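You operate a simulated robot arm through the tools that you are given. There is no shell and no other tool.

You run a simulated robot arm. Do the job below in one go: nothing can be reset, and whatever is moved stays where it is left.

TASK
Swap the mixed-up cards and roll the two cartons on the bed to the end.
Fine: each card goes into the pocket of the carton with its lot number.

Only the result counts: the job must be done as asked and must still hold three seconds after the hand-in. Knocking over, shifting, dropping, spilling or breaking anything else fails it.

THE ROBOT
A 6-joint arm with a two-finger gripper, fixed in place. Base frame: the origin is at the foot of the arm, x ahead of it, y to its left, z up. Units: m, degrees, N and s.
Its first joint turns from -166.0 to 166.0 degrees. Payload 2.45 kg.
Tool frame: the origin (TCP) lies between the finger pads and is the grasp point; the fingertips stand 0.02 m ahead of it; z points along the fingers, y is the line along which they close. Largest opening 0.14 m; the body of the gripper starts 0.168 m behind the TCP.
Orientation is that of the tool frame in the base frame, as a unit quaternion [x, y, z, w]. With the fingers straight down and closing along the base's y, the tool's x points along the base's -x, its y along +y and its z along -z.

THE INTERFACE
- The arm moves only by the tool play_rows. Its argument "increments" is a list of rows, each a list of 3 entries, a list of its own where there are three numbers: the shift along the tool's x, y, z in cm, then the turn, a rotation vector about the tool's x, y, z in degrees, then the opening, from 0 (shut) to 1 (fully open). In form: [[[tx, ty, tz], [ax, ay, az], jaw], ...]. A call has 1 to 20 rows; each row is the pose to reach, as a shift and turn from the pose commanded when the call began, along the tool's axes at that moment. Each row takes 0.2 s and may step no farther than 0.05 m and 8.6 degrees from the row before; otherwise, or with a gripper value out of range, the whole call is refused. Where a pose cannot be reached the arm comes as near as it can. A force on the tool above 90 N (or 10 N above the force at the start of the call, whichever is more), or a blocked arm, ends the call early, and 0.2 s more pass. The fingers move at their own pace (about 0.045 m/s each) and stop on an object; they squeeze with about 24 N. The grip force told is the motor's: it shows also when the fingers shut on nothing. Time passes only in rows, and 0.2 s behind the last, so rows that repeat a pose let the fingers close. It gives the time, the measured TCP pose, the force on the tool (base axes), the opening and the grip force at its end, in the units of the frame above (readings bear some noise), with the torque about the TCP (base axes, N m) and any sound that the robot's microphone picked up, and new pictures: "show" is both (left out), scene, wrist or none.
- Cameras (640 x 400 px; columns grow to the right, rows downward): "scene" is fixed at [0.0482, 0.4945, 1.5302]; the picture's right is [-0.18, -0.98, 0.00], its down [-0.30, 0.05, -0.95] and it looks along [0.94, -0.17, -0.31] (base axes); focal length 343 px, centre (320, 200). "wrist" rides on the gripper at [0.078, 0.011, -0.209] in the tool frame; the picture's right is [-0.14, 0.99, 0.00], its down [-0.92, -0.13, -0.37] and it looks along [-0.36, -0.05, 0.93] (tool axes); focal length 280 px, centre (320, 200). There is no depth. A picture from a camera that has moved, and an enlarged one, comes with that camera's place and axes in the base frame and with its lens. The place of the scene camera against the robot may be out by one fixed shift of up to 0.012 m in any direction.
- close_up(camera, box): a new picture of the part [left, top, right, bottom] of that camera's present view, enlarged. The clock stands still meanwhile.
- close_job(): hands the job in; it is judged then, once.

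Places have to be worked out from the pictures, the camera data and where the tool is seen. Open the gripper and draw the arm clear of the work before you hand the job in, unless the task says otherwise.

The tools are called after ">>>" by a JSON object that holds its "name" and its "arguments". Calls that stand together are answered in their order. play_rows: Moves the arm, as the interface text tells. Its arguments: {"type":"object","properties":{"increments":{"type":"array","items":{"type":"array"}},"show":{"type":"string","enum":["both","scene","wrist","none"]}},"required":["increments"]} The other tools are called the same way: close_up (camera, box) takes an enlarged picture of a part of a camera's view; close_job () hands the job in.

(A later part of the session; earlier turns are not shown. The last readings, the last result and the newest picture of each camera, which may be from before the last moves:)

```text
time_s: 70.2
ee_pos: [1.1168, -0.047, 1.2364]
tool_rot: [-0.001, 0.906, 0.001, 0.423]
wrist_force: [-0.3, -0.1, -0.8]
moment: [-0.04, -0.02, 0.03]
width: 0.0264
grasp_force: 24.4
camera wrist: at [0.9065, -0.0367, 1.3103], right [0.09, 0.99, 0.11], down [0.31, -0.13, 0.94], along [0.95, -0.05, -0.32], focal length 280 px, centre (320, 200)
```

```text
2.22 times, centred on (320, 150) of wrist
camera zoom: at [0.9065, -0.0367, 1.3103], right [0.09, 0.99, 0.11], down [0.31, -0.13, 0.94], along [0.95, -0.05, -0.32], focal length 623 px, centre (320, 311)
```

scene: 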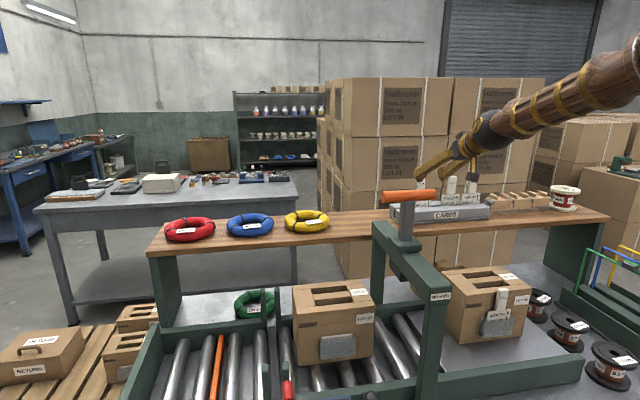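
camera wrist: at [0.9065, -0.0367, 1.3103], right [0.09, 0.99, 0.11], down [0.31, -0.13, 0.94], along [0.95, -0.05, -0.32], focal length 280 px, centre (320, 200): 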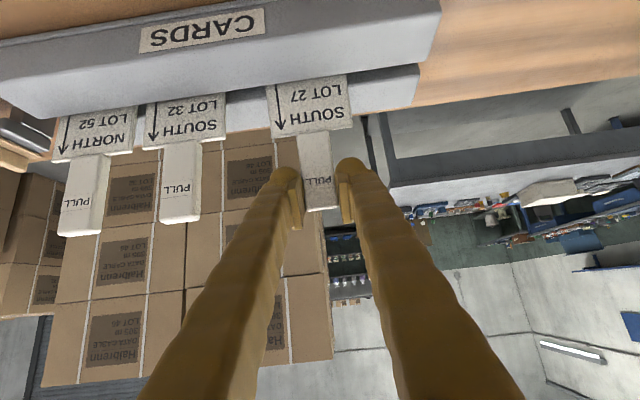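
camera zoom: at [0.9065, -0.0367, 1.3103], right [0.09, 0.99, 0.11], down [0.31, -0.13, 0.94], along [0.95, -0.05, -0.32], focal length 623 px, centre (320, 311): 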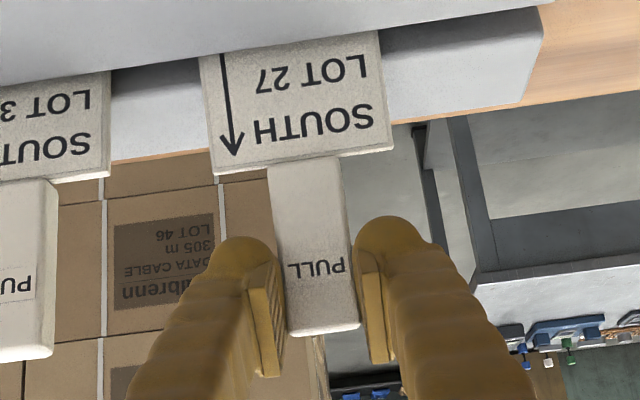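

Held firmly (26.4 mm). I lift slowly, mostly straight up, out of the groove.

>>> {"name": "play_rows", "arguments": {"increments": [[[-0.82, 0, -0.58], [0, 0, 0], 0], [[-1.63, 0, -1.17], [0, 0, 0], 0], [[-2.45, 0, -1.75], [0, 0, 0], 0], [[-3.26, 0, -2.34], [0, 0, 0], 0], [[-4.9, 0, -3.6], [0, 0, 0], 0], [[-7.1, 0, -5.5], [0, 0, 0], 0], [[-9.38, 0, -7.48], [0, 0, 0], 0], [[-9.38, 0, -7.48], [0, 0, 0], 0]], "show": "both"}}

>>> {"name": "close_up", "arguments": {"camera": "wrist", "box": [250, 30, 380, 220]}}

>>> {"name": "close_up", "arguments": {"camera": "wrist", "box": [260, 30, 360, 110]}}

```text
time_s: 72.0
ee_pos: [1.1198, -0.0489, 1.3565]
tool_rot: [0.0, 0.906, 0.001, 0.424]
wrist_force: [0.3, -0.4, -0.9]
moment: [0.02, -0.02, 0.02]
width: 0.0261
grasp_force: 24.2
camera wrist: at [0.9083, -0.0361, 1.4303], right [0.09, 0.99, 0.11], down [0.31, -0.13, 0.94], along [0.95, -0.05, -0.32], focal length 280 px, centre (320, 200)
```

scene: 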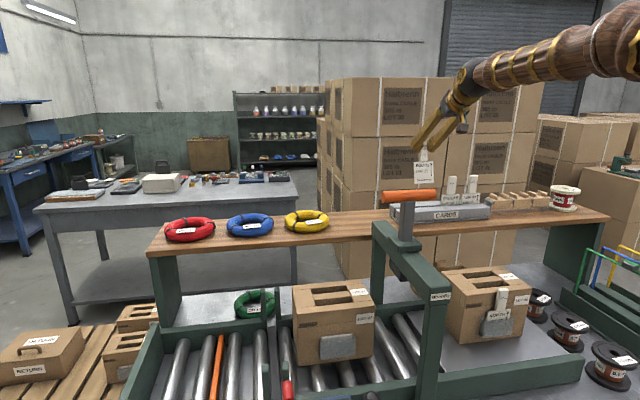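
wrist: 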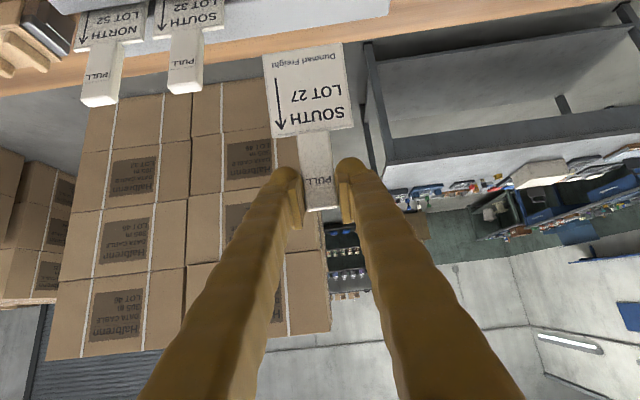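

```text
2.11 times, centred on (315, 125) of wrist
camera zoom: at [0.9083, -0.0361, 1.4303], right [0.09, 0.99, 0.11], down [0.31, -0.13, 0.94], along [0.95, -0.05, -0.32], focal length 590 px, centre (330, 358)
```

zoom: 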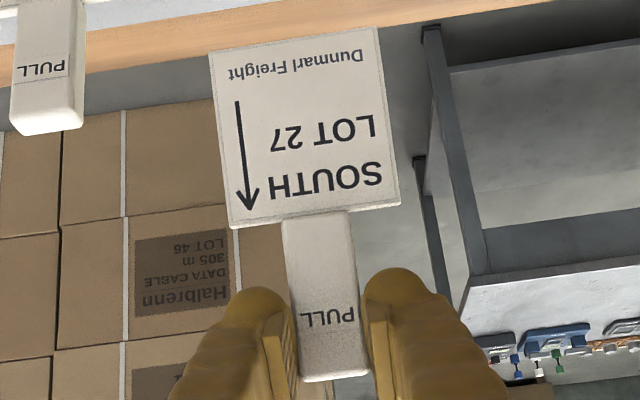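

```text
5.00 times, centred on (310, 70) of wrist
camera zoom: at [0.9083, -0.0361, 1.4303], right [0.09, 0.99, 0.11], down [0.31, -0.13, 0.94], along [0.95, -0.05, -0.32], focal length 1402 px, centre (370, 850)
```

zoom: 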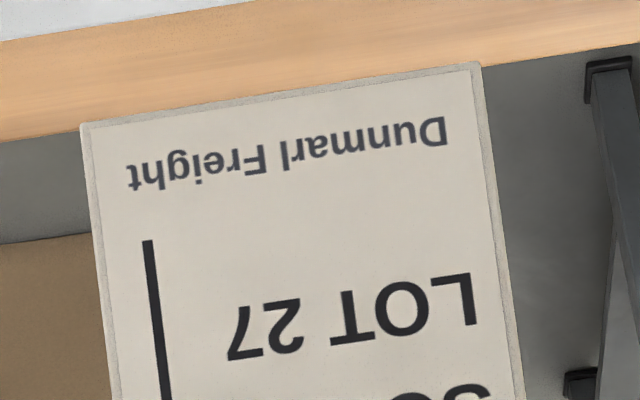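

The card is out. Compared with the earlier grips it sits about 5° differently, so it will hang vertical at a tool lean of about 67°. I carry it back and up to z 1.46 and across to carton 27.

>>> {"name": "play_rows", "arguments": {"increments": [[[0.6, 0, -3.93], [0, 0, 0], 0], [[1.2, 0, -7.87], [0, 0, 0], 0], [[1.8, 0, -11.8], [0, 0, 0], 0], [[2.4, 0, -15.7], [0, 0, 0], 0], [[3, 0, -19.67], [0, 0, 0], 0], [[5.7, 0, -22.9], [0, -1.6, 0], 0], [[8.4, 0, -26.1], [0, -3.2, 0], 0], [[11.1, 0, -29.3], [0, -4.8, 0], 0], [[13.8, 0, -32.5], [0, -6.4, 0], 0], [[16.5, 0, -35.76], [0, -8, 0], 0], [[16.5, 4.7, -35.76], [0, -8, 0], 0], [[16.5, 9.5, -35.76], [0, -8, 0], 0], [[16.5, 14.2, -35.76], [0, -8, 0], 0], [[16.5, 19, -35.76], [0, -8, 0], 0], [[16.5, 23.7, -35.76], [0, -8, 0], 0], [[16.5, 28.5, -35.76], [0, -8, 0], 0], [[16.5, 33.2, -35.76], [0, -8, 0], 0], [[16.5, 37.9, -35.76], [0, -8, 0], 0]], "show": "scene"}}

```text
time_s: 75.8
ee_pos: [0.7356, 0.3302, 1.4575]
tool_rot: [0.0, 0.875, 0.0, 0.485]
wrist_force: [-0.2, -0.1, -0.6]
moment: [0.01, 0.04, 0.05]
width: 0.026
grasp_force: 24.3
```

scene: 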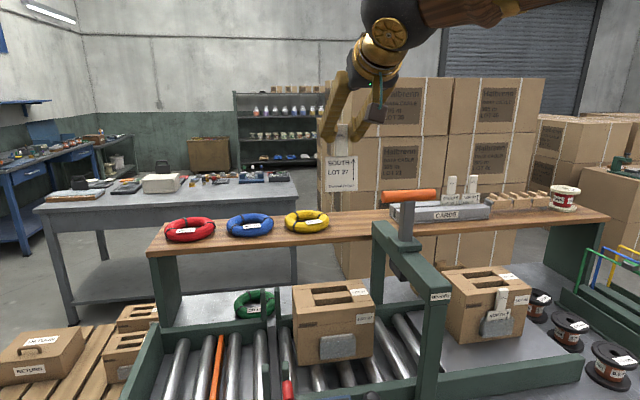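

Now descend in front of carton 27 to hover, turning the tool to 67° so the card hangs vertical.

>>> {"name": "play_rows", "arguments": {"increments": [[[3.9, 0, 2.22], [0, -1.2, 0], 0], [[7.8, 0, 4.45], [0, -2.3, 0], 0], [[11.6, 0, 6.67], [0, -3.4, 0], 0], [[15.5, 0, 8.9], [0, -4.5, 0], 0], [[19.4, 0, 11.1], [0, -5.6, 0], 0], [[23.3, 0, 13.3], [0, -6.8, 0], 0], [[27.2, 0, 15.6], [0, -7.9, 0], 0], [[31.04, 0, 17.79], [0, -9, 0], 0], [[31.04, 0, 17.79], [0, -9, 0], 0]], "show": "both"}}

>>> {"name": "close_up", "arguments": {"camera": "wrist", "box": [230, 0, 390, 110]}}

>>> {"name": "close_up", "arguments": {"camera": "scene", "box": [290, 230, 400, 370]}}

```text
time_s: 77.8
ee_pos: [0.7273, 0.3311, 1.1036]
tool_rot: [0.0, 0.833, 0.0, 0.553]
wrist_force: [-0.6, 0.3, -0.3]
moment: [-0.03, 0.02, 0.0]
width: 0.0264
grasp_force: 24.0
camera wrist: at [0.5042, 0.3423, 1.1113], right [0.05, 0.99, 0.13], down [0.02, -0.13, 0.99], along [1.0, -0.05, -0.03], focal length 280 px, centre (320, 200)
```

scene: 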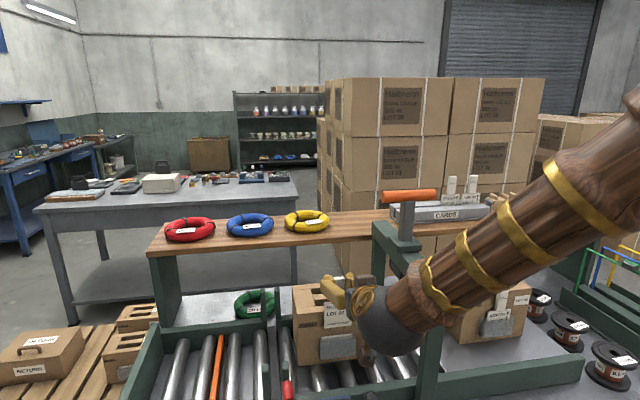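
wrist: 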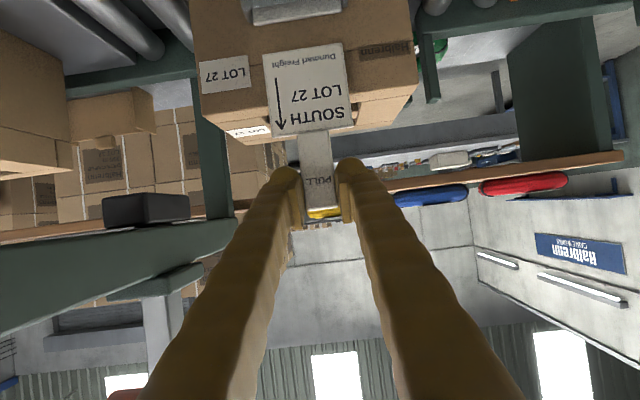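

```text
3.64 times, centred on (310, 55) of wrist
camera zoom: at [0.5042, 0.3423, 1.1113], right [0.05, 0.99, 0.13], down [0.02, -0.13, 0.99], along [1.0, -0.05, -0.03], focal length 1020 px, centre (356, 727)
```

zoom: 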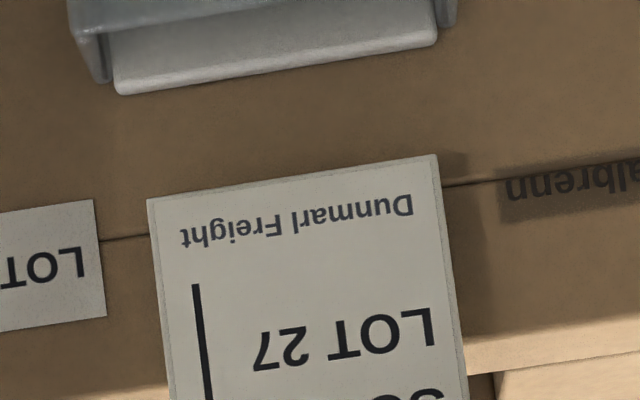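

```text
2.86 times, centred on (345, 300) of scene
camera zoom: at [0.0482, 0.4945, 1.5302], right [-0.18, -0.98, 0.0], down [-0.3, 0.05, -0.95], along [0.94, -0.17, -0.31], focal length 980 px, centre (249, -86)
```

zoom: 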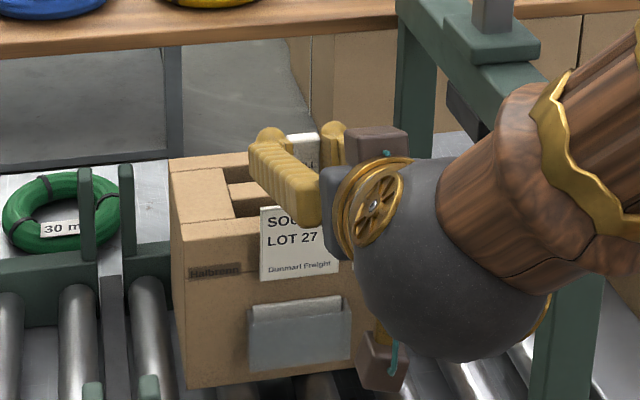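

The card is centred over carton 27's pocket (card y 0.297–0.366, pocket 0.291–0.371) and in front of the back plate. I lower 4.5 cm and check.

>>> {"name": "play_rows", "arguments": {"increments": [[[1.1, 0, 0.47], [0, 0, 0], 0], [[2.2, 0, 0.93], [0, 0, 0], 0], [[3.2, 0, 1.35], [0, 0, 0], 0], [[4.15, 0, 1.75], [0, 0, 0], 0], [[4.15, 0, 1.75], [0, 0, 0], 0]], "show": "both"}}

>>> {"name": "close_up", "arguments": {"camera": "wrist", "box": [230, 10, 390, 140]}}

>>> {"name": "close_up", "arguments": {"camera": "scene", "box": [290, 260, 380, 370]}}

```text
time_s: 79.0
ee_pos: [0.725, 0.331, 1.0577]
tool_rot: [0.001, 0.834, 0.0, 0.552]
wrist_force: [-0.2, -0.1, 0.2]
moment: [-0.02, -0.01, -0.01]
width: 0.0262
grasp_force: 24.4
camera wrist: at [0.5021, 0.3419, 1.0665], right [0.05, 0.99, 0.13], down [0.02, -0.13, 0.99], along [1.0, -0.05, -0.03], focal length 280 px, centre (320, 200)
```

scene: 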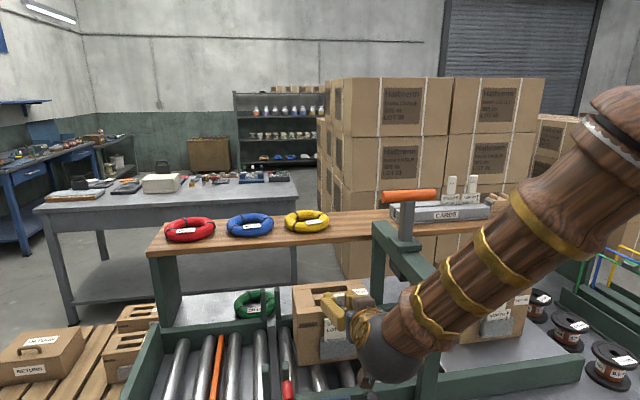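
wrist: 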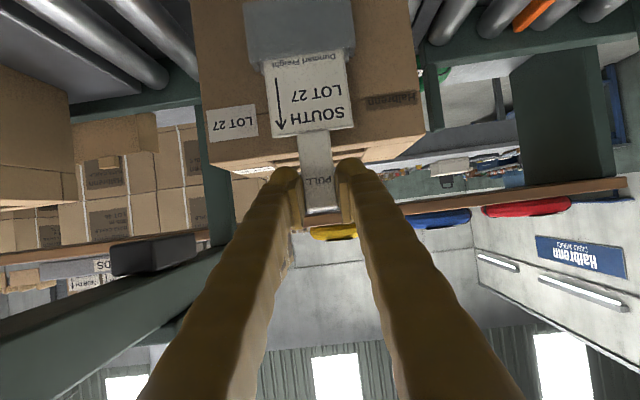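

```text
3.08 times, centred on (310, 75) of wrist
camera zoom: at [0.5021, 0.3419, 1.0665], right [0.05, 0.99, 0.13], down [0.02, -0.13, 0.99], along [1.0, -0.05, -0.03], focal length 863 px, centre (351, 585)
```

zoom: 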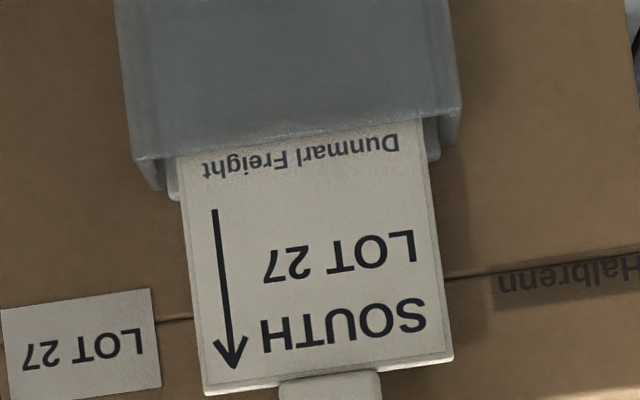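

```text
3.64 times, centred on (335, 315) of scene
camera zoom: at [0.0482, 0.4945, 1.5302], right [-0.18, -0.98, 0.0], down [-0.3, 0.05, -0.95], along [0.94, -0.17, -0.31], focal length 1248 px, centre (266, -218)
```

zoom: 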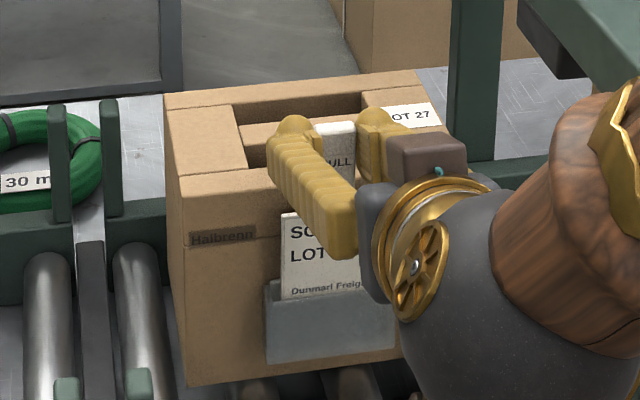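

The foot is between the pocket plates with no force. I lower 3.3 cm more.

>>> {"name": "play_rows", "arguments": {"increments": [[[0.92, 0, 0.39], [0, 0, 0], 0], [[1.84, 0, 0.78], [0, 0, 0], 0], [[2.5, 0, 1.05], [0, 0, 0], 0], [[3.04, 0, 1.28], [0, 0, 0], 0], [[3.04, 0, 1.28], [0, 0, 0], 0]], "show": "wrist"}}

>>> {"name": "close_up", "arguments": {"camera": "wrist", "box": [230, 30, 410, 230]}}

```text
time_s: 80.2
ee_pos: [0.7254, 0.3297, 1.0242]
tool_rot: [0.0, 0.833, 0.001, 0.553]
wrist_force: [-0.2, 0.1, 0.3]
moment: [0.01, -0.04, 0.01]
width: 0.0259
grasp_force: 23.7
camera wrist: at [0.5022, 0.3419, 1.0331], right [0.05, 0.99, 0.13], down [0.02, -0.13, 0.99], along [1.0, -0.05, -0.03], focal length 280 px, centre (320, 200)
```

wrist: 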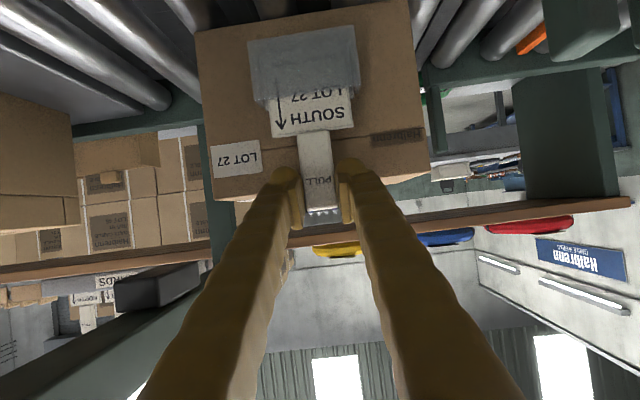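

```text
2.00 times, centred on (320, 130) of wrist
camera zoom: at [0.5022, 0.3419, 1.0331], right [0.05, 0.99, 0.13], down [0.02, -0.13, 0.99], along [1.0, -0.05, -0.03], focal length 561 px, centre (320, 340)
```

zoom: 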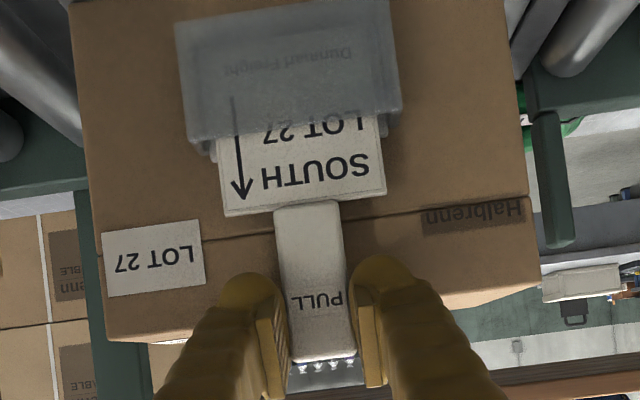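

It is nearly seated. I lower 3 mm and open the fingers.

>>> {"name": "play_rows", "arguments": {"increments": [[[0.28, 0, 0.12], [0, 0, 0], 0], [[0.28, 0, 0.12], [0, 0, 0], 0], [[0.28, 0, 0.12], [0, 0, 0], 0.22], [[0.28, 0, 0.12], [0, 0, 0], 0.28], [[0.28, 0, 0.12], [0, 0, 0], 0.4], [[0.28, 0, 0.12], [0, 0, 0], 0.45], [[0.28, 0, 0.12], [0, 0, 0], 0.45]], "show": "wrist"}}

>>> {"name": "close_up", "arguments": {"camera": "wrist", "box": [230, 30, 410, 230]}}

```text
time_s: 81.8
ee_pos: [0.7241, 0.3304, 1.0219]
tool_rot: [0.001, 0.834, 0.0, 0.552]
wrist_force: [-0.3, 0.4, -0.3]
moment: [0.0, -0.01, -0.01]
width: 0.0633
grasp_force: 0.2
camera wrist: at [0.5022, 0.3418, 1.0301], right [0.05, 0.99, 0.13], down [0.02, -0.13, 0.99], along [1.0, -0.05, -0.03], focal length 280 px, centre (320, 200)
```

wrist: 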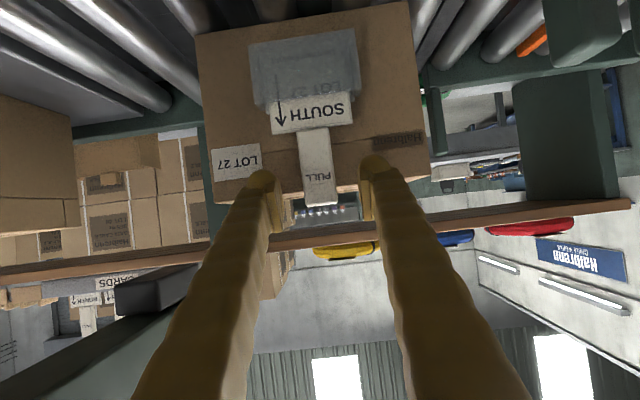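

```text
2.00 times, centred on (320, 130) of wrist
camera zoom: at [0.5022, 0.3418, 1.0301], right [0.05, 0.99, 0.13], down [0.02, -0.13, 0.99], along [1.0, -0.05, -0.03], focal length 561 px, centre (320, 340)
```

zoom: 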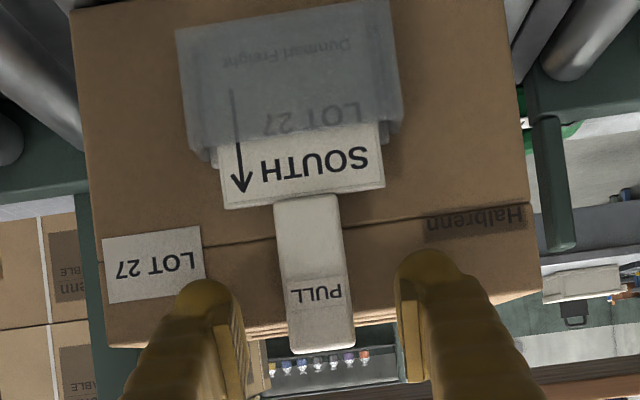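

SOUTH LOT 27 is seated in carton 27's pocket. I rise straight off it, go up to z 1.40 and cross to the right, then look at the room there is beside carton 46 for pushing.

>>> {"name": "play_rows", "arguments": {"increments": [[[-2.8, 0, -1.2], [0, 0, 0], 0.45], [[-7, 0, -3], [0, 0, 0], 0.45], [[-11.5, 0, -4.9], [0, 0, 0], 0.45], [[-16, 0, -6.8], [0, 0, 0], 0.45], [[-20.5, 0, -8.7], [0, 0, 0], 0.45], [[-25, 0, -10.6], [0, 0, 0], 0.45], [[-29.5, 0, -12.5], [0, 0, 0], 0.45], [[-34.98, 0, -14.85], [0, 0, 0], 0.45], [[-34.98, -4.7, -14.85], [0, 0, 0], 0.3], [[-34.98, -9.5, -14.85], [0, 0, 0], 0.2], [[-34.98, -14.2, -14.85], [0, 0, 0], 0], [[-34.98, -19, -14.85], [0, 0, 0], 0], [[-34.98, -23.7, -14.85], [0, 0, 0], 0], [[-34.98, -28.5, -14.85], [0, 0, 0], 0], [[-34.98, -33.2, -14.85], [0, 0, 0], 0], [[-34.98, -38, -14.85], [0, 0, 0], 0]], "show": "both"}}

```text
refused: row 8 steps farther than a row can; nothing moved
```

Row 8 was slightly too long; I resend with even steps.

>>> {"name": "play_rows", "arguments": {"increments": [[[-2.8, 0, -1.2], [0, 0, 0], 0.45], [[-7, 0, -3], [0, 0, 0], 0.45], [[-11.4, 0, -4.85], [0, 0, 0], 0.45], [[-15.8, 0, -6.7], [0, 0, 0], 0.45], [[-20.2, 0, -8.6], [0, 0, 0], 0.45], [[-24.6, 0, -10.5], [0, 0, 0], 0.45], [[-29, 0, -12.4], [0, 0, 0], 0.45], [[-33.4, 0, -14.3], [0, 0, 0], 0.45], [[-34.98, -4, -14.85], [0, 0, 0], 0.3], [[-34.98, -8.7, -14.85], [0, 0, 0], 0.2], [[-34.98, -13.4, -14.85], [0, 0, 0], 0], [[-34.98, -18.2, -14.85], [0, 0, 0], 0], [[-34.98, -23, -14.85], [0, 0, 0], 0], [[-34.98, -27.8, -14.85], [0, 0, 0], 0], [[-34.98, -32.6, -14.85], [0, 0, 0], 0], [[-34.98, -37.4, -14.85], [0, 0, 0], 0]], "show": "both"}}

>>> {"name": "close_up", "arguments": {"camera": "scene", "box": [280, 250, 540, 380]}}

>>> {"name": "close_up", "arguments": {"camera": "scene", "box": [500, 210, 640, 400]}}

```text
time_s: 85.2
ee_pos: [0.7225, -0.0617, 1.3929]
tool_rot: [-0.011, 0.841, -0.039, 0.539]
wrist_force: [0.3, 2.3, 0.5]
moment: [-0.11, 0.11, -0.25]
width: 0.0002
grasp_force: 23.6
camera wrist: at [0.5005, -0.0435, 1.4078], right [0.08, 1.0, 0.05], down [0.05, -0.05, 1.0], along [1.0, -0.08, -0.05], focal length 280 px, centre (320, 200)
```

scene: 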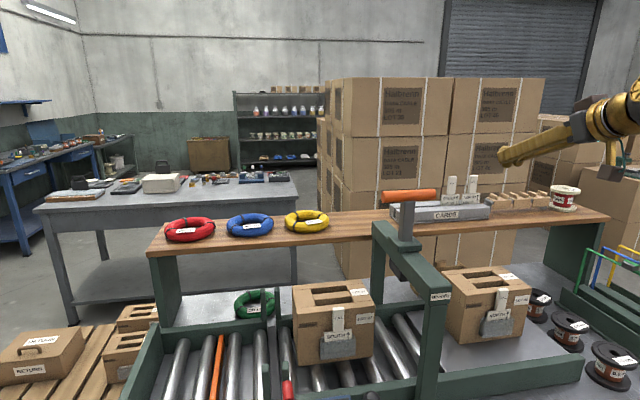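
wrist: 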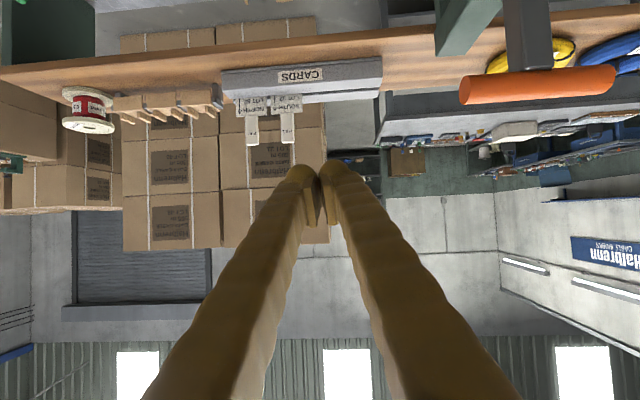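

```text
2.46 times, centred on (410, 315) of scene
camera zoom: at [0.0482, 0.4945, 1.5302], right [-0.18, -0.98, 0.0], down [-0.3, 0.05, -0.95], along [0.94, -0.17, -0.31], focal length 845 px, centre (98, -83)
```

zoom: 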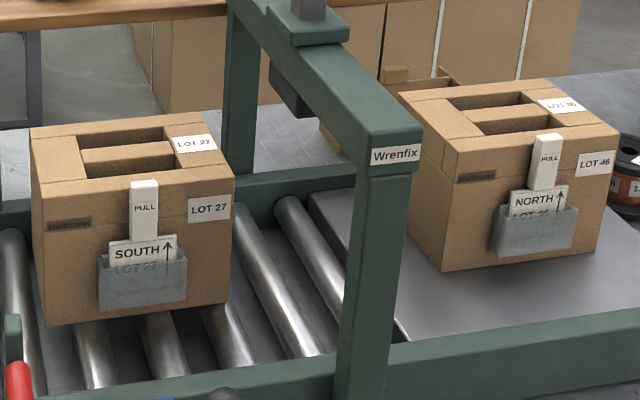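

```text
2.11 times, centred on (570, 305) of scene
camera zoom: at [0.0482, 0.4945, 1.5302], right [-0.18, -0.98, 0.0], down [-0.3, 0.05, -0.95], along [0.94, -0.17, -0.31], focal length 722 px, centre (-206, -21)
```

zoom: 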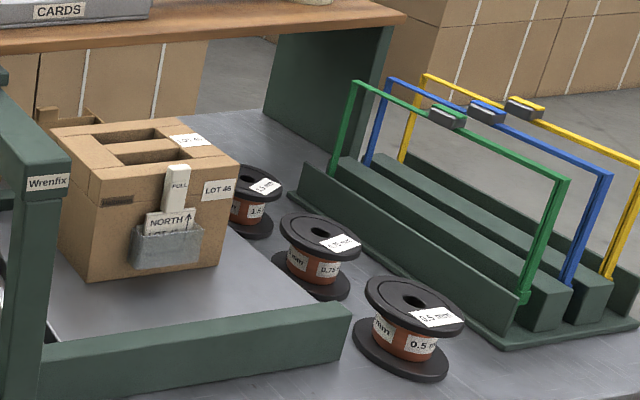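

Both cartons now show their right cards: SOUTH LOT 27 in 27 and NORTH LOT 46 in 46. Next is rolling: I'll point the closed fingers straight down on the far right of carton 46 (its right face is at y ≈ -0.218, the spools at y ≈ -0.38). First I level the tool at height.

>>> {"name": "play_rows", "arguments": {"increments": [[[-0.42, -2.3, 1], [0, 7.4, 0], 0], [[-0.85, -4.6, 2], [0, 14.9, 0], 0], [[-1.27, -7, 3], [0, 22.3, 0], 0], [[-1.7, -9.3, 4], [0, 29.8, 0], 0], [[-2.1, -11.6, 5], [0, 37.2, 0], 0], [[-2.5, -14, 6], [0, 44.7, 0], 0], [[-3, -16.3, 7], [0, 52.1, 0], 0], [[-3.4, -18.6, 8], [0, 59.6, 0], 0], [[-3.81, -21, 8.97], [0, 67, 0], 0], [[-3.81, -21, 8.97], [0, 67, 0], 0]], "show": "both"}}

```text
time_s: 87.4
ee_pos: [0.8213, -0.2534, 1.402]
tool_rot: [0.0, 1.0, 0.0, 0.0]
wrist_force: [-0.6, -0.1, 0.7]
moment: [0.02, -0.04, 0.02]
width: 0.0
grasp_force: 23.4
camera wrist: at [0.7431, -0.2415, 1.611], right [0.14, 0.99, 0.0], down [0.92, -0.13, 0.37], along [0.37, -0.05, -0.93], focal length 280 px, centre (320, 200)
```

scene: 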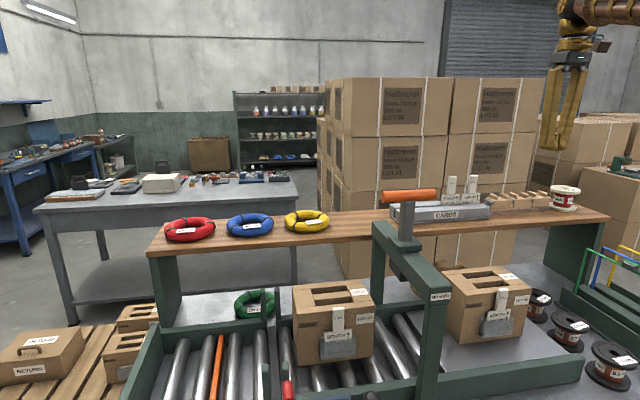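
wrist: 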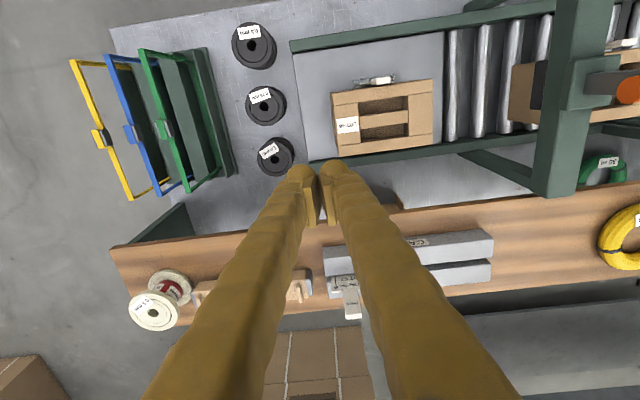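

The tool is vertical at (0.821, -0.253, 1.402). I'll enlarge the view to refine carton 46's edges and the free space to its right.

>>> {"name": "close_up", "arguments": {"camera": "wrist", "box": [220, 20, 460, 190]}}

>>> {"name": "close_up", "arguments": {"camera": "wrist", "box": [420, 0, 640, 200]}}

```text
2.35 times, centred on (340, 105) of wrist
camera zoom: at [0.7431, -0.2415, 1.611], right [0.14, 0.99, 0.0], down [0.92, -0.13, 0.37], along [0.37, -0.05, -0.93], focal length 660 px, centre (273, 424)
```

zoom: 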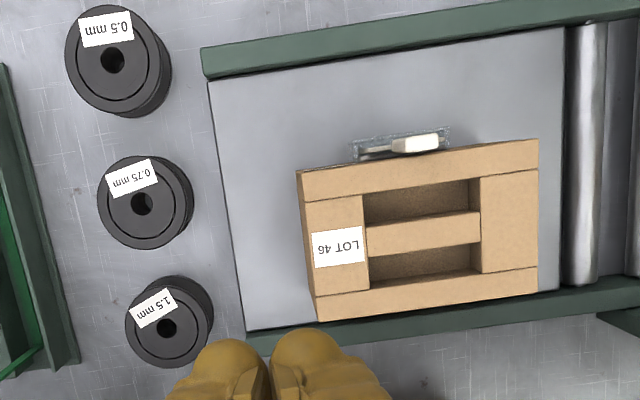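

```text
2.00 times, centred on (530, 100) of wrist
camera zoom: at [0.7431, -0.2415, 1.611], right [0.14, 0.99, 0.0], down [0.92, -0.13, 0.37], along [0.37, -0.05, -0.93], focal length 561 px, centre (-100, 400)
```

zoom: 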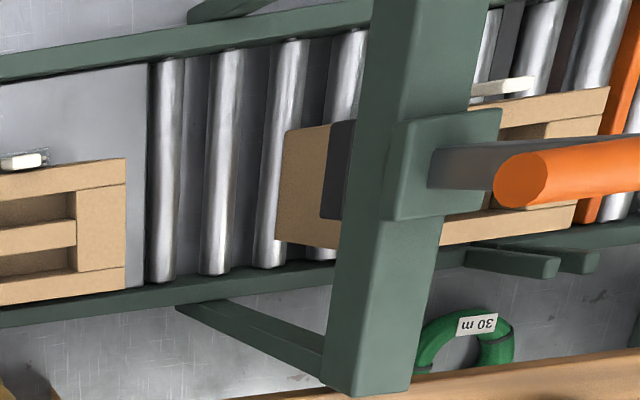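

Carton 46 spans x 0.754–0.882, y -0.222…-0.021, with the spools starting at y -0.333. I lower the closed fingers into the gap at (0.818, -0.268) down to z 0.935.

>>> {"name": "play_rows", "arguments": {"increments": [[[0.3, -1.45, 4.5], [0, 0, 0], 0], [[0.3, -1.45, 9.2], [0, 0, 0], 0], [[0.3, -1.45, 13.9], [0, 0, 0], 0], [[0.3, -1.45, 18.6], [0, 0, 0], 0], [[0.3, -1.45, 23.3], [0, 0, 0], 0], [[0.3, -1.45, 28], [0, 0, 0], 0], [[0.3, -1.45, 32.7], [0, 0, 0], 0], [[0.3, -1.45, 37.4], [0, 0, 0], 0], [[0.3, -1.45, 42.1], [0, 0, 0], 0], [[0.3, -1.45, 46.7], [0, 0, 0], 0], [[0.3, -1.45, 46.7], [0, 0, 0], 0]], "show": "both"}}

```text
time_s: 89.8
ee_pos: [0.819, -0.2689, 0.9315]
tool_rot: [-0.001, 1.0, 0.0, 0.001]
wrist_force: [0.1, -0.2, 0.1]
moment: [0.0, 0.01, -0.02]
width: 0.0
grasp_force: 24.0
camera wrist: at [0.7412, -0.2578, 1.1402], right [0.14, 0.99, 0.0], down [0.92, -0.13, 0.37], along [0.37, -0.05, -0.93], focal length 280 px, centre (320, 200)
```

scene: 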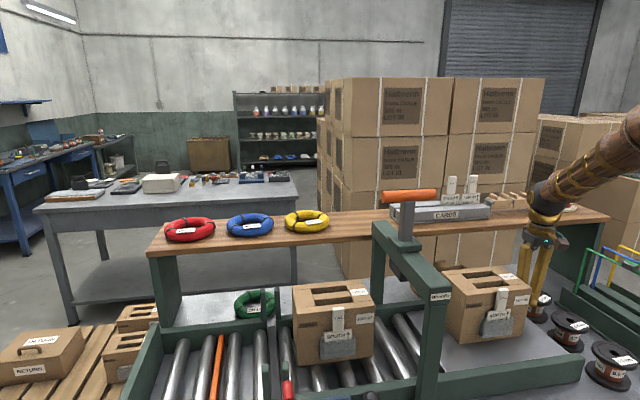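
wrist: 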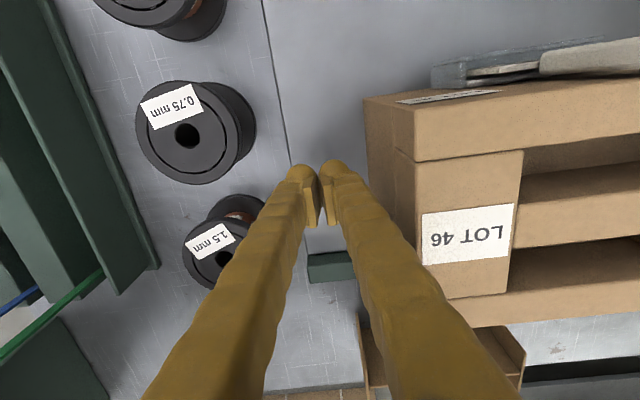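

The fingers are in the gap. I start pushing +y gently, 1 cm per row, and read the force.

>>> {"name": "play_rows", "arguments": {"increments": [[[0, 1, 0], [0, 0, 0], 0], [[0, 2, 0], [0, 0, 0], 0], [[0, 3, 0], [0, 0, 0], 0], [[0, 4, 0], [0, 0, 0], 0], [[0, 5, 0], [0, 0, 0], 0], [[0, 6, 0], [0, 0, 0], 0], [[0, 7, 0], [0, 0, 0], 0]], "show": "both"}}

```text
time_s: 91.4
ee_pos: [0.8203, -0.1986, 0.9316]
tool_rot: [-0.001, 1.0, 0.001, 0.0]
wrist_force: [0.0, -1.5, 1.6]
moment: [0.2, 0.03, -0.01]
width: 0.0
grasp_force: 24.2
camera wrist: at [0.7414, -0.1868, 1.1416], right [0.14, 0.99, 0.0], down [0.92, -0.13, 0.37], along [0.37, -0.05, -0.93], focal length 280 px, centre (320, 200)
```

scene: 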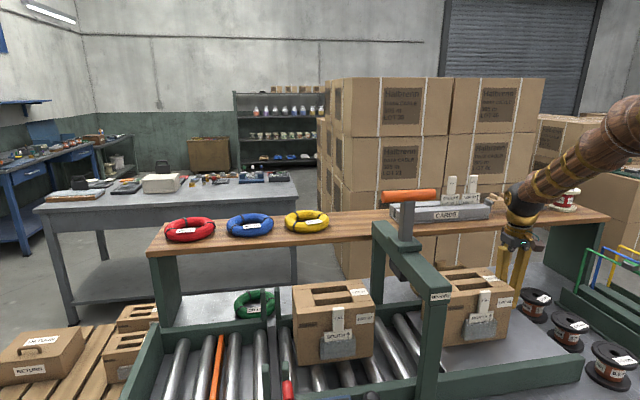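
wrist: 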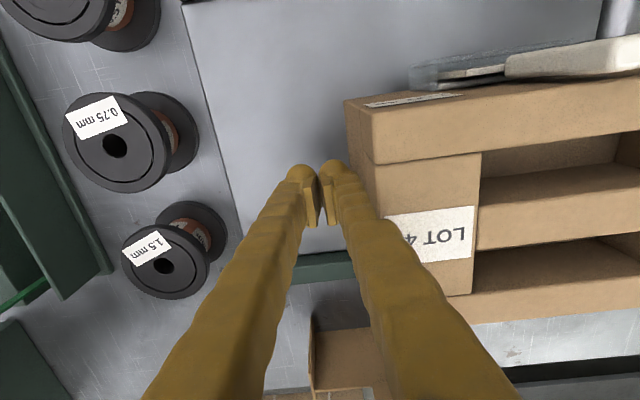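

It slides easily (about 1.5 N) and stays straight. I push on to TCP y = -0.02, leaving clearance to the gantry handle.

>>> {"name": "play_rows", "arguments": {"increments": [[[0, 1, 0], [0, 0, 0], 0], [[0, 2, 0], [0, 0, 0], 0], [[0, 3, 0], [0, 0, 0], 0], [[0, 4, 0], [0, 0, 0], 0], [[0, 5, 0], [0, 0, 0], 0], [[0, 6, 0], [0, 0, 0], 0], [[0, 7, 0], [0, 0, 0], 0], [[0, 8, 0], [0, 0, 0], 0], [[0, 9, 0], [0, 0, 0], 0], [[0, 10, 0], [0, 0, 0], 0], [[0, 11, 0], [0, 0, 0], 0], [[0, 12, 0], [0, 0, 0], 0], [[0, 13, 0], [0, 0, 0], 0], [[0, 14, 0], [0, 0, 0], 0], [[0, 15, 0], [0, 0, 0], 0], [[0, 16, 0], [0, 0, 0], 0], [[0, 17, 0], [0, 0, 0], 0], [[0, 17.8, 0], [0, 0, 0], 0]], "show": "both"}}

```text
time_s: 95.2
ee_pos: [0.8195, -0.0189, 0.935]
tool_rot: [-0.001, 1.0, 0.001, 0.0]
wrist_force: [-0.1, 0.7, -0.1]
moment: [0.0, 0.0, 0.02]
width: 0.0
grasp_force: 24.6
camera wrist: at [0.7414, -0.0076, 1.1431], right [0.14, 0.99, 0.0], down [0.92, -0.13, 0.37], along [0.37, -0.05, -0.93], focal length 280 px, centre (320, 200)
```

scene: 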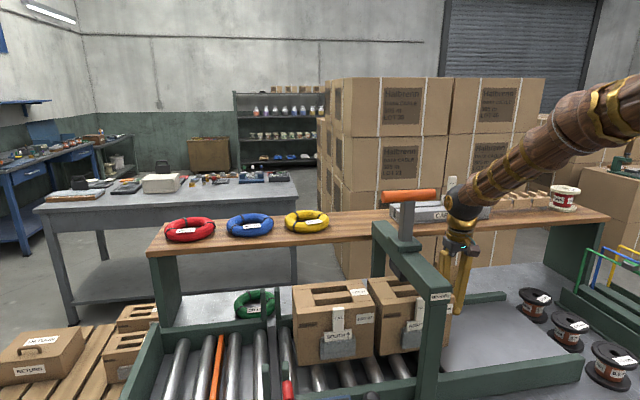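
wrist: 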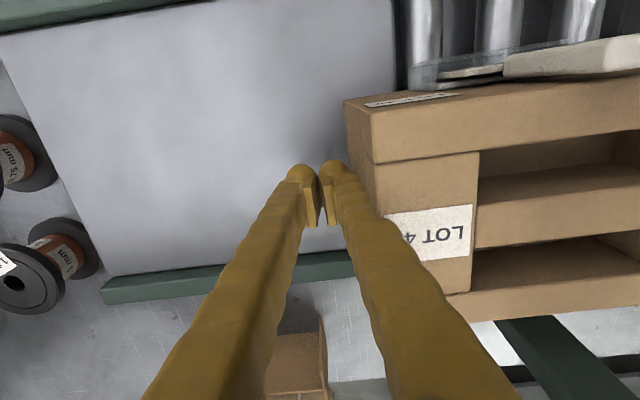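

Carton 46 is now just under the beam's edge and straight. I back off, rise, and lean the tool to 65° at height. The next stage reaches in under the beam (underside z ≈ 1.105).

>>> {"name": "play_rows", "arguments": {"increments": [[[0, -2.5, 0], [0, 0, 0], 0], [[0, -5, 0], [0, 0, 0], 0], [[0, -5, -4.6], [0, 0, 0], 0], [[0, -5, -9.2], [0, 0, 0], 0], [[0, -5, -13.8], [0, 0, 0], 0], [[0, -5, -18.4], [0, 0, 0], 0], [[0, -5, -23], [0, 0, 0], 0], [[0, -5, -27.6], [0, 0, 0], 0], [[0, -5, -32.2], [0, 0, 0], 0], [[0, -5, -36.8], [0, 0, 0], 0], [[0, -5, -41.4], [0, 0, 0], 0], [[0, -5, -46], [0, 0, 0], 0], [[0.25, -5, -46], [0, -8.1, 0], 0], [[0.5, -5, -46], [0, -16.2, 0], 0], [[0.75, -5, -46], [0, -24.4, 0], 0], [[1, -5, -46], [0, -32.5, 0], 0], [[1.25, -5, -46], [0, -40.6, 0], 0], [[1.5, -5, -46], [0, -48.8, 0], 0], [[1.75, -5, -46], [0, -56.9, 0], 0], [[2, -5, -46], [0, -65, 0], 0]], "show": "both"}}

>>> {"name": "close_up", "arguments": {"camera": "scene", "box": [280, 250, 480, 390]}}

```text
time_s: 99.4
ee_pos: [0.7997, -0.0721, 1.3939]
tool_rot: [0.0, 0.843, 0.0, 0.539]
wrist_force: [0.9, 0.5, -0.6]
moment: [-0.01, -0.02, -0.03]
width: 0.0001
grasp_force: 23.0
camera wrist: at [0.5766, -0.0597, 1.4109], right [0.06, 0.99, 0.12], down [0.05, -0.13, 0.99], along [1.0, -0.05, -0.06], focal length 280 px, centre (320, 200)
```

scene: 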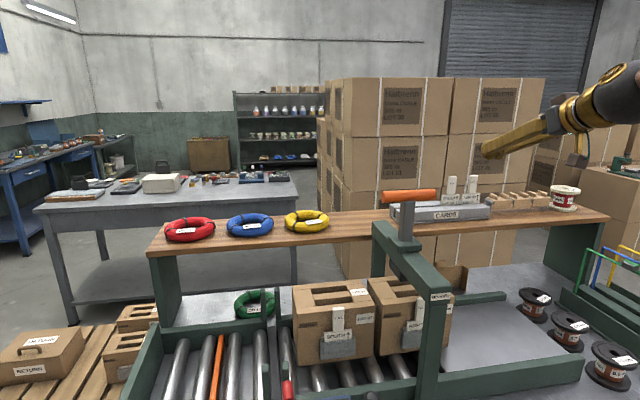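
wrist: 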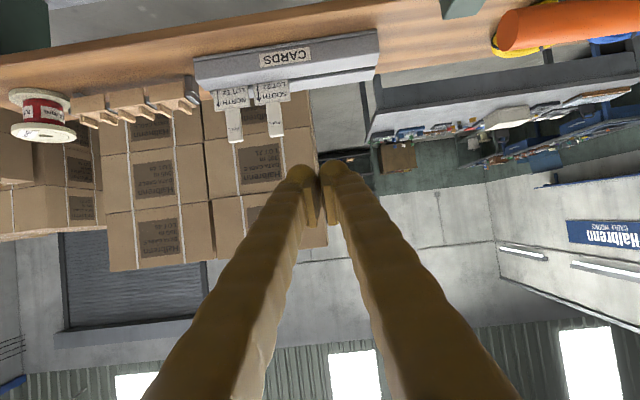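

```text
2.86 times, centred on (380, 320) of scene
camera zoom: at [0.0482, 0.4945, 1.5302], right [-0.18, -0.98, 0.0], down [-0.3, 0.05, -0.95], along [0.94, -0.17, -0.31], focal length 980 px, centre (149, -143)
```

zoom: 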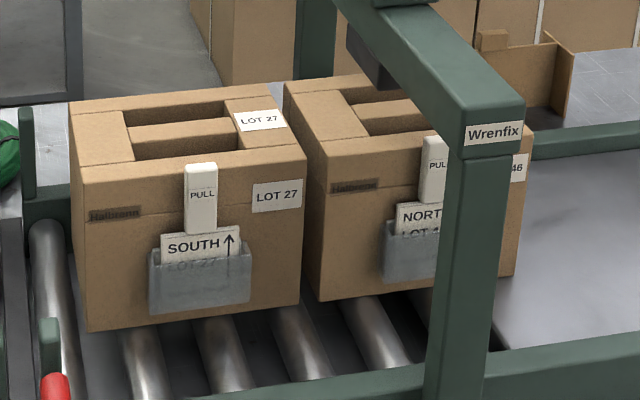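

Carton 46 now stands close to carton 27 under the beam. I swing the tool about the vertical by 75° at this height, so that it points along +y.

>>> {"name": "play_rows", "arguments": {"increments": [[[0, 0, 0], [-7.55, 0, -3.52], 0], [[0, 0, 0], [-15.1, 0, -7.04], 0], [[0, 0, 0], [-22.66, 0, -10.57], 0], [[0, 0, 0], [-30.2, 0, -14.09], 0], [[0, 0, 0], [-37.76, 0, -17.6], 0], [[0, 0, 0], [-45.3, 0, -21.1], 0], [[0, 0, 0], [-52.9, 0, -24.65], 0], [[0, 0, 0], [-60.4, 0, -28.2], 0], [[0, 0, 0], [-67.97, 0, -31.7], 0], [[0, 0, 0], [-67.97, 0, -31.7], 0]], "show": "both"}}

```text
time_s: 101.6
ee_pos: [0.7999, -0.0709, 1.3937]
tool_rot: [-0.515, 0.668, 0.328, 0.426]
wrist_force: [-0.3, -0.3, -0.4]
moment: [-0.01, 0.01, -0.01]
width: 0.0
grasp_force: 24.1
camera wrist: at [0.7317, -0.2823, 1.4102], right [-0.94, 0.31, 0.12], down [0.14, 0.02, 0.99], along [0.3, 0.95, -0.06], focal length 280 px, centre (320, 200)
```

scene: 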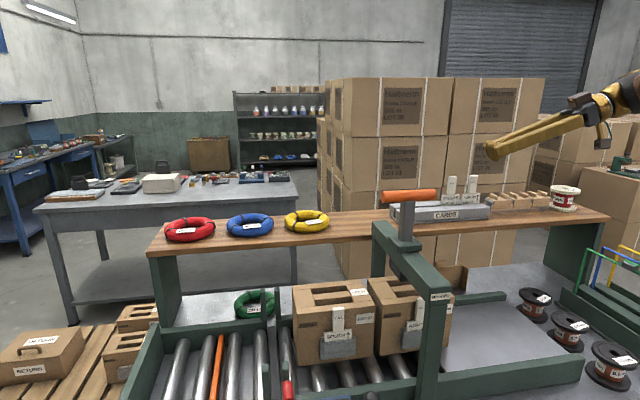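
wrist: 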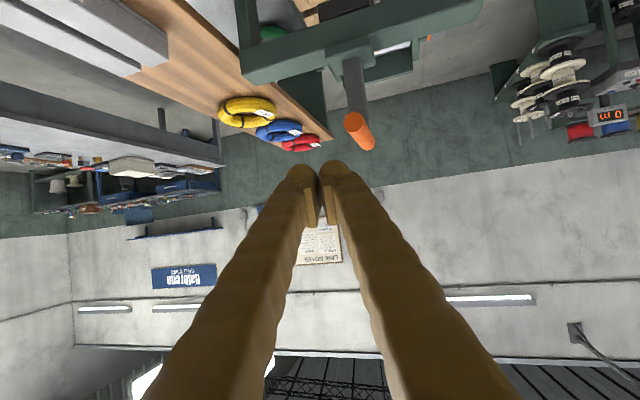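

The tool now points along +y, 25° below level. I lower it behind carton 46 to (0.818, -0.08, 0.945), above the plate and short of the spools.

>>> {"name": "play_rows", "arguments": {"increments": [[[4.1, -0.2, 1.86], [0, 0, 0], 0], [[8.2, -0.4, 3.72], [0, 0, 0], 0], [[12.3, -0.6, 5.6], [0, 0, 0], 0], [[16.4, -0.8, 7.45], [0, 0, 0], 0], [[20.5, -1, 9.3], [0, 0, 0], 0], [[24.6, -1.2, 11.2], [0, 0, 0], 0], [[28.7, -1.4, 13], [0, 0, 0], 0], [[32.8, -1.6, 14.9], [0, 0, 0], 0], [[36.9, -1.8, 16.8], [0, 0, 0], 0], [[40.9, -1.97, 18.62], [0, 0, 0], 0], [[40.9, -1.97, 18.62], [0, 0, 0], 0]], "show": "both"}}

```text
time_s: 104.0
ee_pos: [0.8191, -0.0791, 0.9448]
tool_rot: [-0.513, 0.668, 0.328, 0.428]
wrist_force: [0.3, -0.1, 0.9]
moment: [0.0, 0.0, 0.03]
width: 0.0
grasp_force: 24.3
camera wrist: at [0.7511, -0.2907, 0.9613], right [-0.94, 0.31, 0.12], down [0.14, 0.02, 0.99], along [0.31, 0.95, -0.06], focal length 280 px, centre (320, 200)
```

scene: 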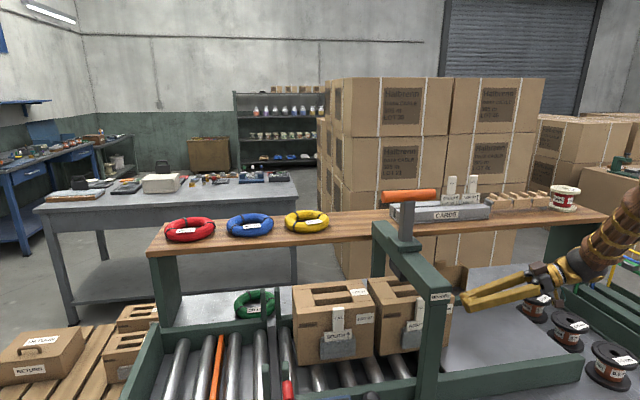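
wrist: 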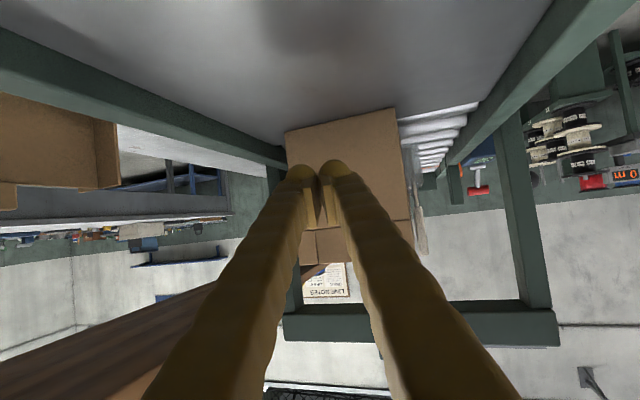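

Looking along the bed under the gantry, the path is clear for the fingers. I push carton 46 along +y at 1 cm per row.

>>> {"name": "play_rows", "arguments": {"increments": [[[-0.41, 0.25, 0.88], [0, 0, 0], 0], [[-0.82, 0.51, 1.75], [0, 0, 0], 0], [[-1.23, 0.76, 2.63], [0, 0, 0], 0], [[-1.63, 1.02, 3.51], [0, 0, 0], 0], [[-2.04, 1.27, 4.39], [0, 0, 0], 0], [[-2.45, 1.53, 5.26], [0, 0, 0], 0], [[-2.86, 1.78, 6.14], [0, 0, 0], 0], [[-3.27, 2.04, 7.02], [0, 0, 0], 0], [[-3.68, 2.29, 7.89], [0, 0, 0], 0], [[-4.09, 2.54, 8.77], [0, 0, 0], 0], [[-4.49, 2.8, 9.65], [0, 0, 0], 0], [[-4.9, 3.05, 10.52], [0, 0, 0], 0], [[-5.31, 3.31, 11.4], [0, 0, 0], 0], [[-5.72, 3.56, 12.28], [0, 0, 0], 0], [[-6.13, 3.82, 13.16], [0, 0, 0], 0], [[-6.54, 4.07, 14.03], [0, 0, 0], 0]], "show": "both"}}

```text
time_s: 107.4
ee_pos: [0.8183, 0.079, 0.9444]
tool_rot: [-0.514, 0.668, 0.328, 0.427]
wrist_force: [-0.1, 0.8, -0.4]
moment: [-0.02, 0.0, 0.0]
width: 0.0004
grasp_force: 24.0
camera wrist: at [0.7503, -0.1313, 0.9604], right [-0.94, 0.31, 0.12], down [0.14, 0.02, 0.99], along [0.31, 0.95, -0.06], focal length 280 px, centre (320, 200)
```

scene: 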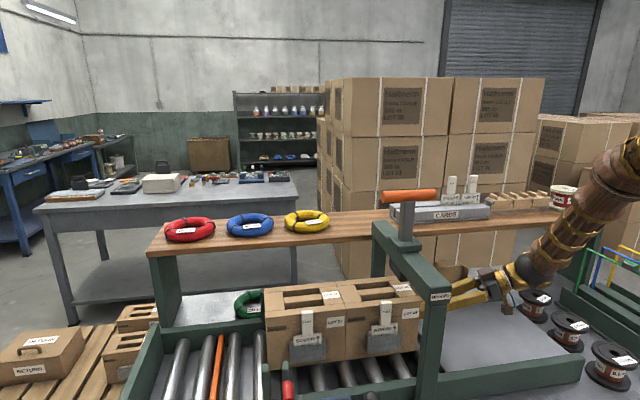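
wrist: 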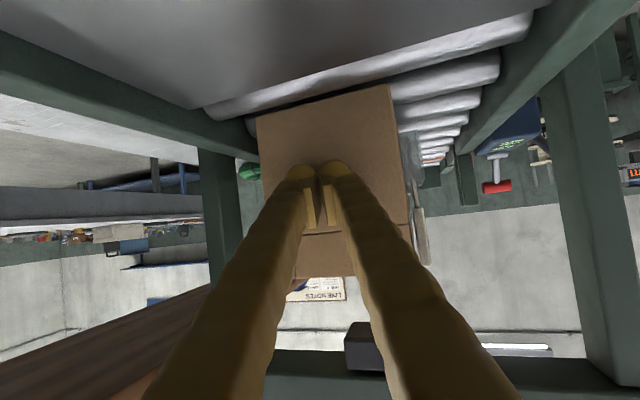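

Both cartons now roll together. The press block's underside is at about z 1.054, so I first lower the hand 2 cm for clearance, then push on to TCP y ≈ 0.245.

>>> {"name": "play_rows", "arguments": {"increments": [[[2.3, -0.3, -0.2], [0, 0, 0], 0], [[1.89, -0.05, 0.68], [0, 0, 0], 0], [[1.48, 0.21, 1.55], [0, 0, 0], 0], [[1.07, 0.46, 2.43], [0, 0, 0], 0], [[0.67, 0.72, 3.31], [0, 0, 0], 0], [[0.26, 0.97, 4.19], [0, 0, 0], 0], [[-0.15, 1.23, 5.06], [0, 0, 0], 0], [[-0.56, 1.48, 5.94], [0, 0, 0], 0], [[-0.97, 1.74, 6.82], [0, 0, 0], 0], [[-1.38, 1.99, 7.69], [0, 0, 0], 0], [[-1.79, 2.24, 8.57], [0, 0, 0], 0], [[-2.19, 2.5, 9.45], [0, 0, 0], 0]], "show": "both"}}

```text
time_s: 110.0
ee_pos: [0.8179, 0.178, 0.9256]
tool_rot: [-0.514, 0.668, 0.327, 0.427]
wrist_force: [0.4, -0.8, -0.2]
moment: [0.0, 0.0, -0.04]
width: 0.0
grasp_force: 23.9
camera wrist: at [0.7504, -0.0326, 0.9414], right [-0.94, 0.31, 0.12], down [0.14, 0.02, 0.99], along [0.31, 0.95, -0.06], focal length 280 px, centre (320, 200)
```

scene: 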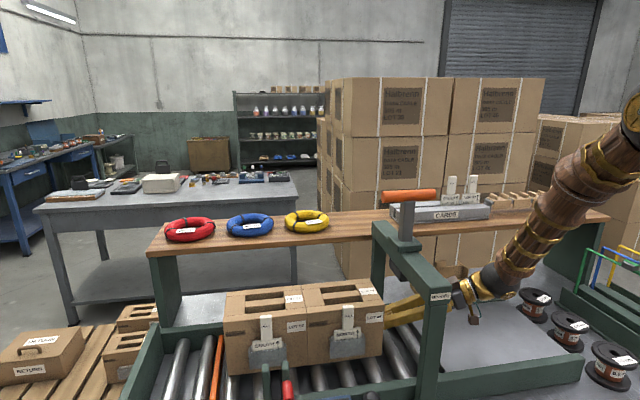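
wrist: 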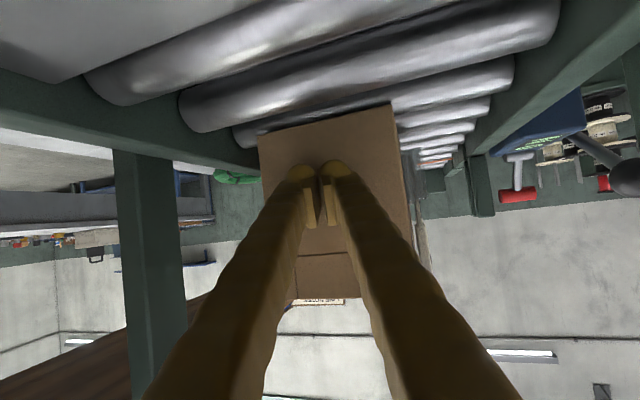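

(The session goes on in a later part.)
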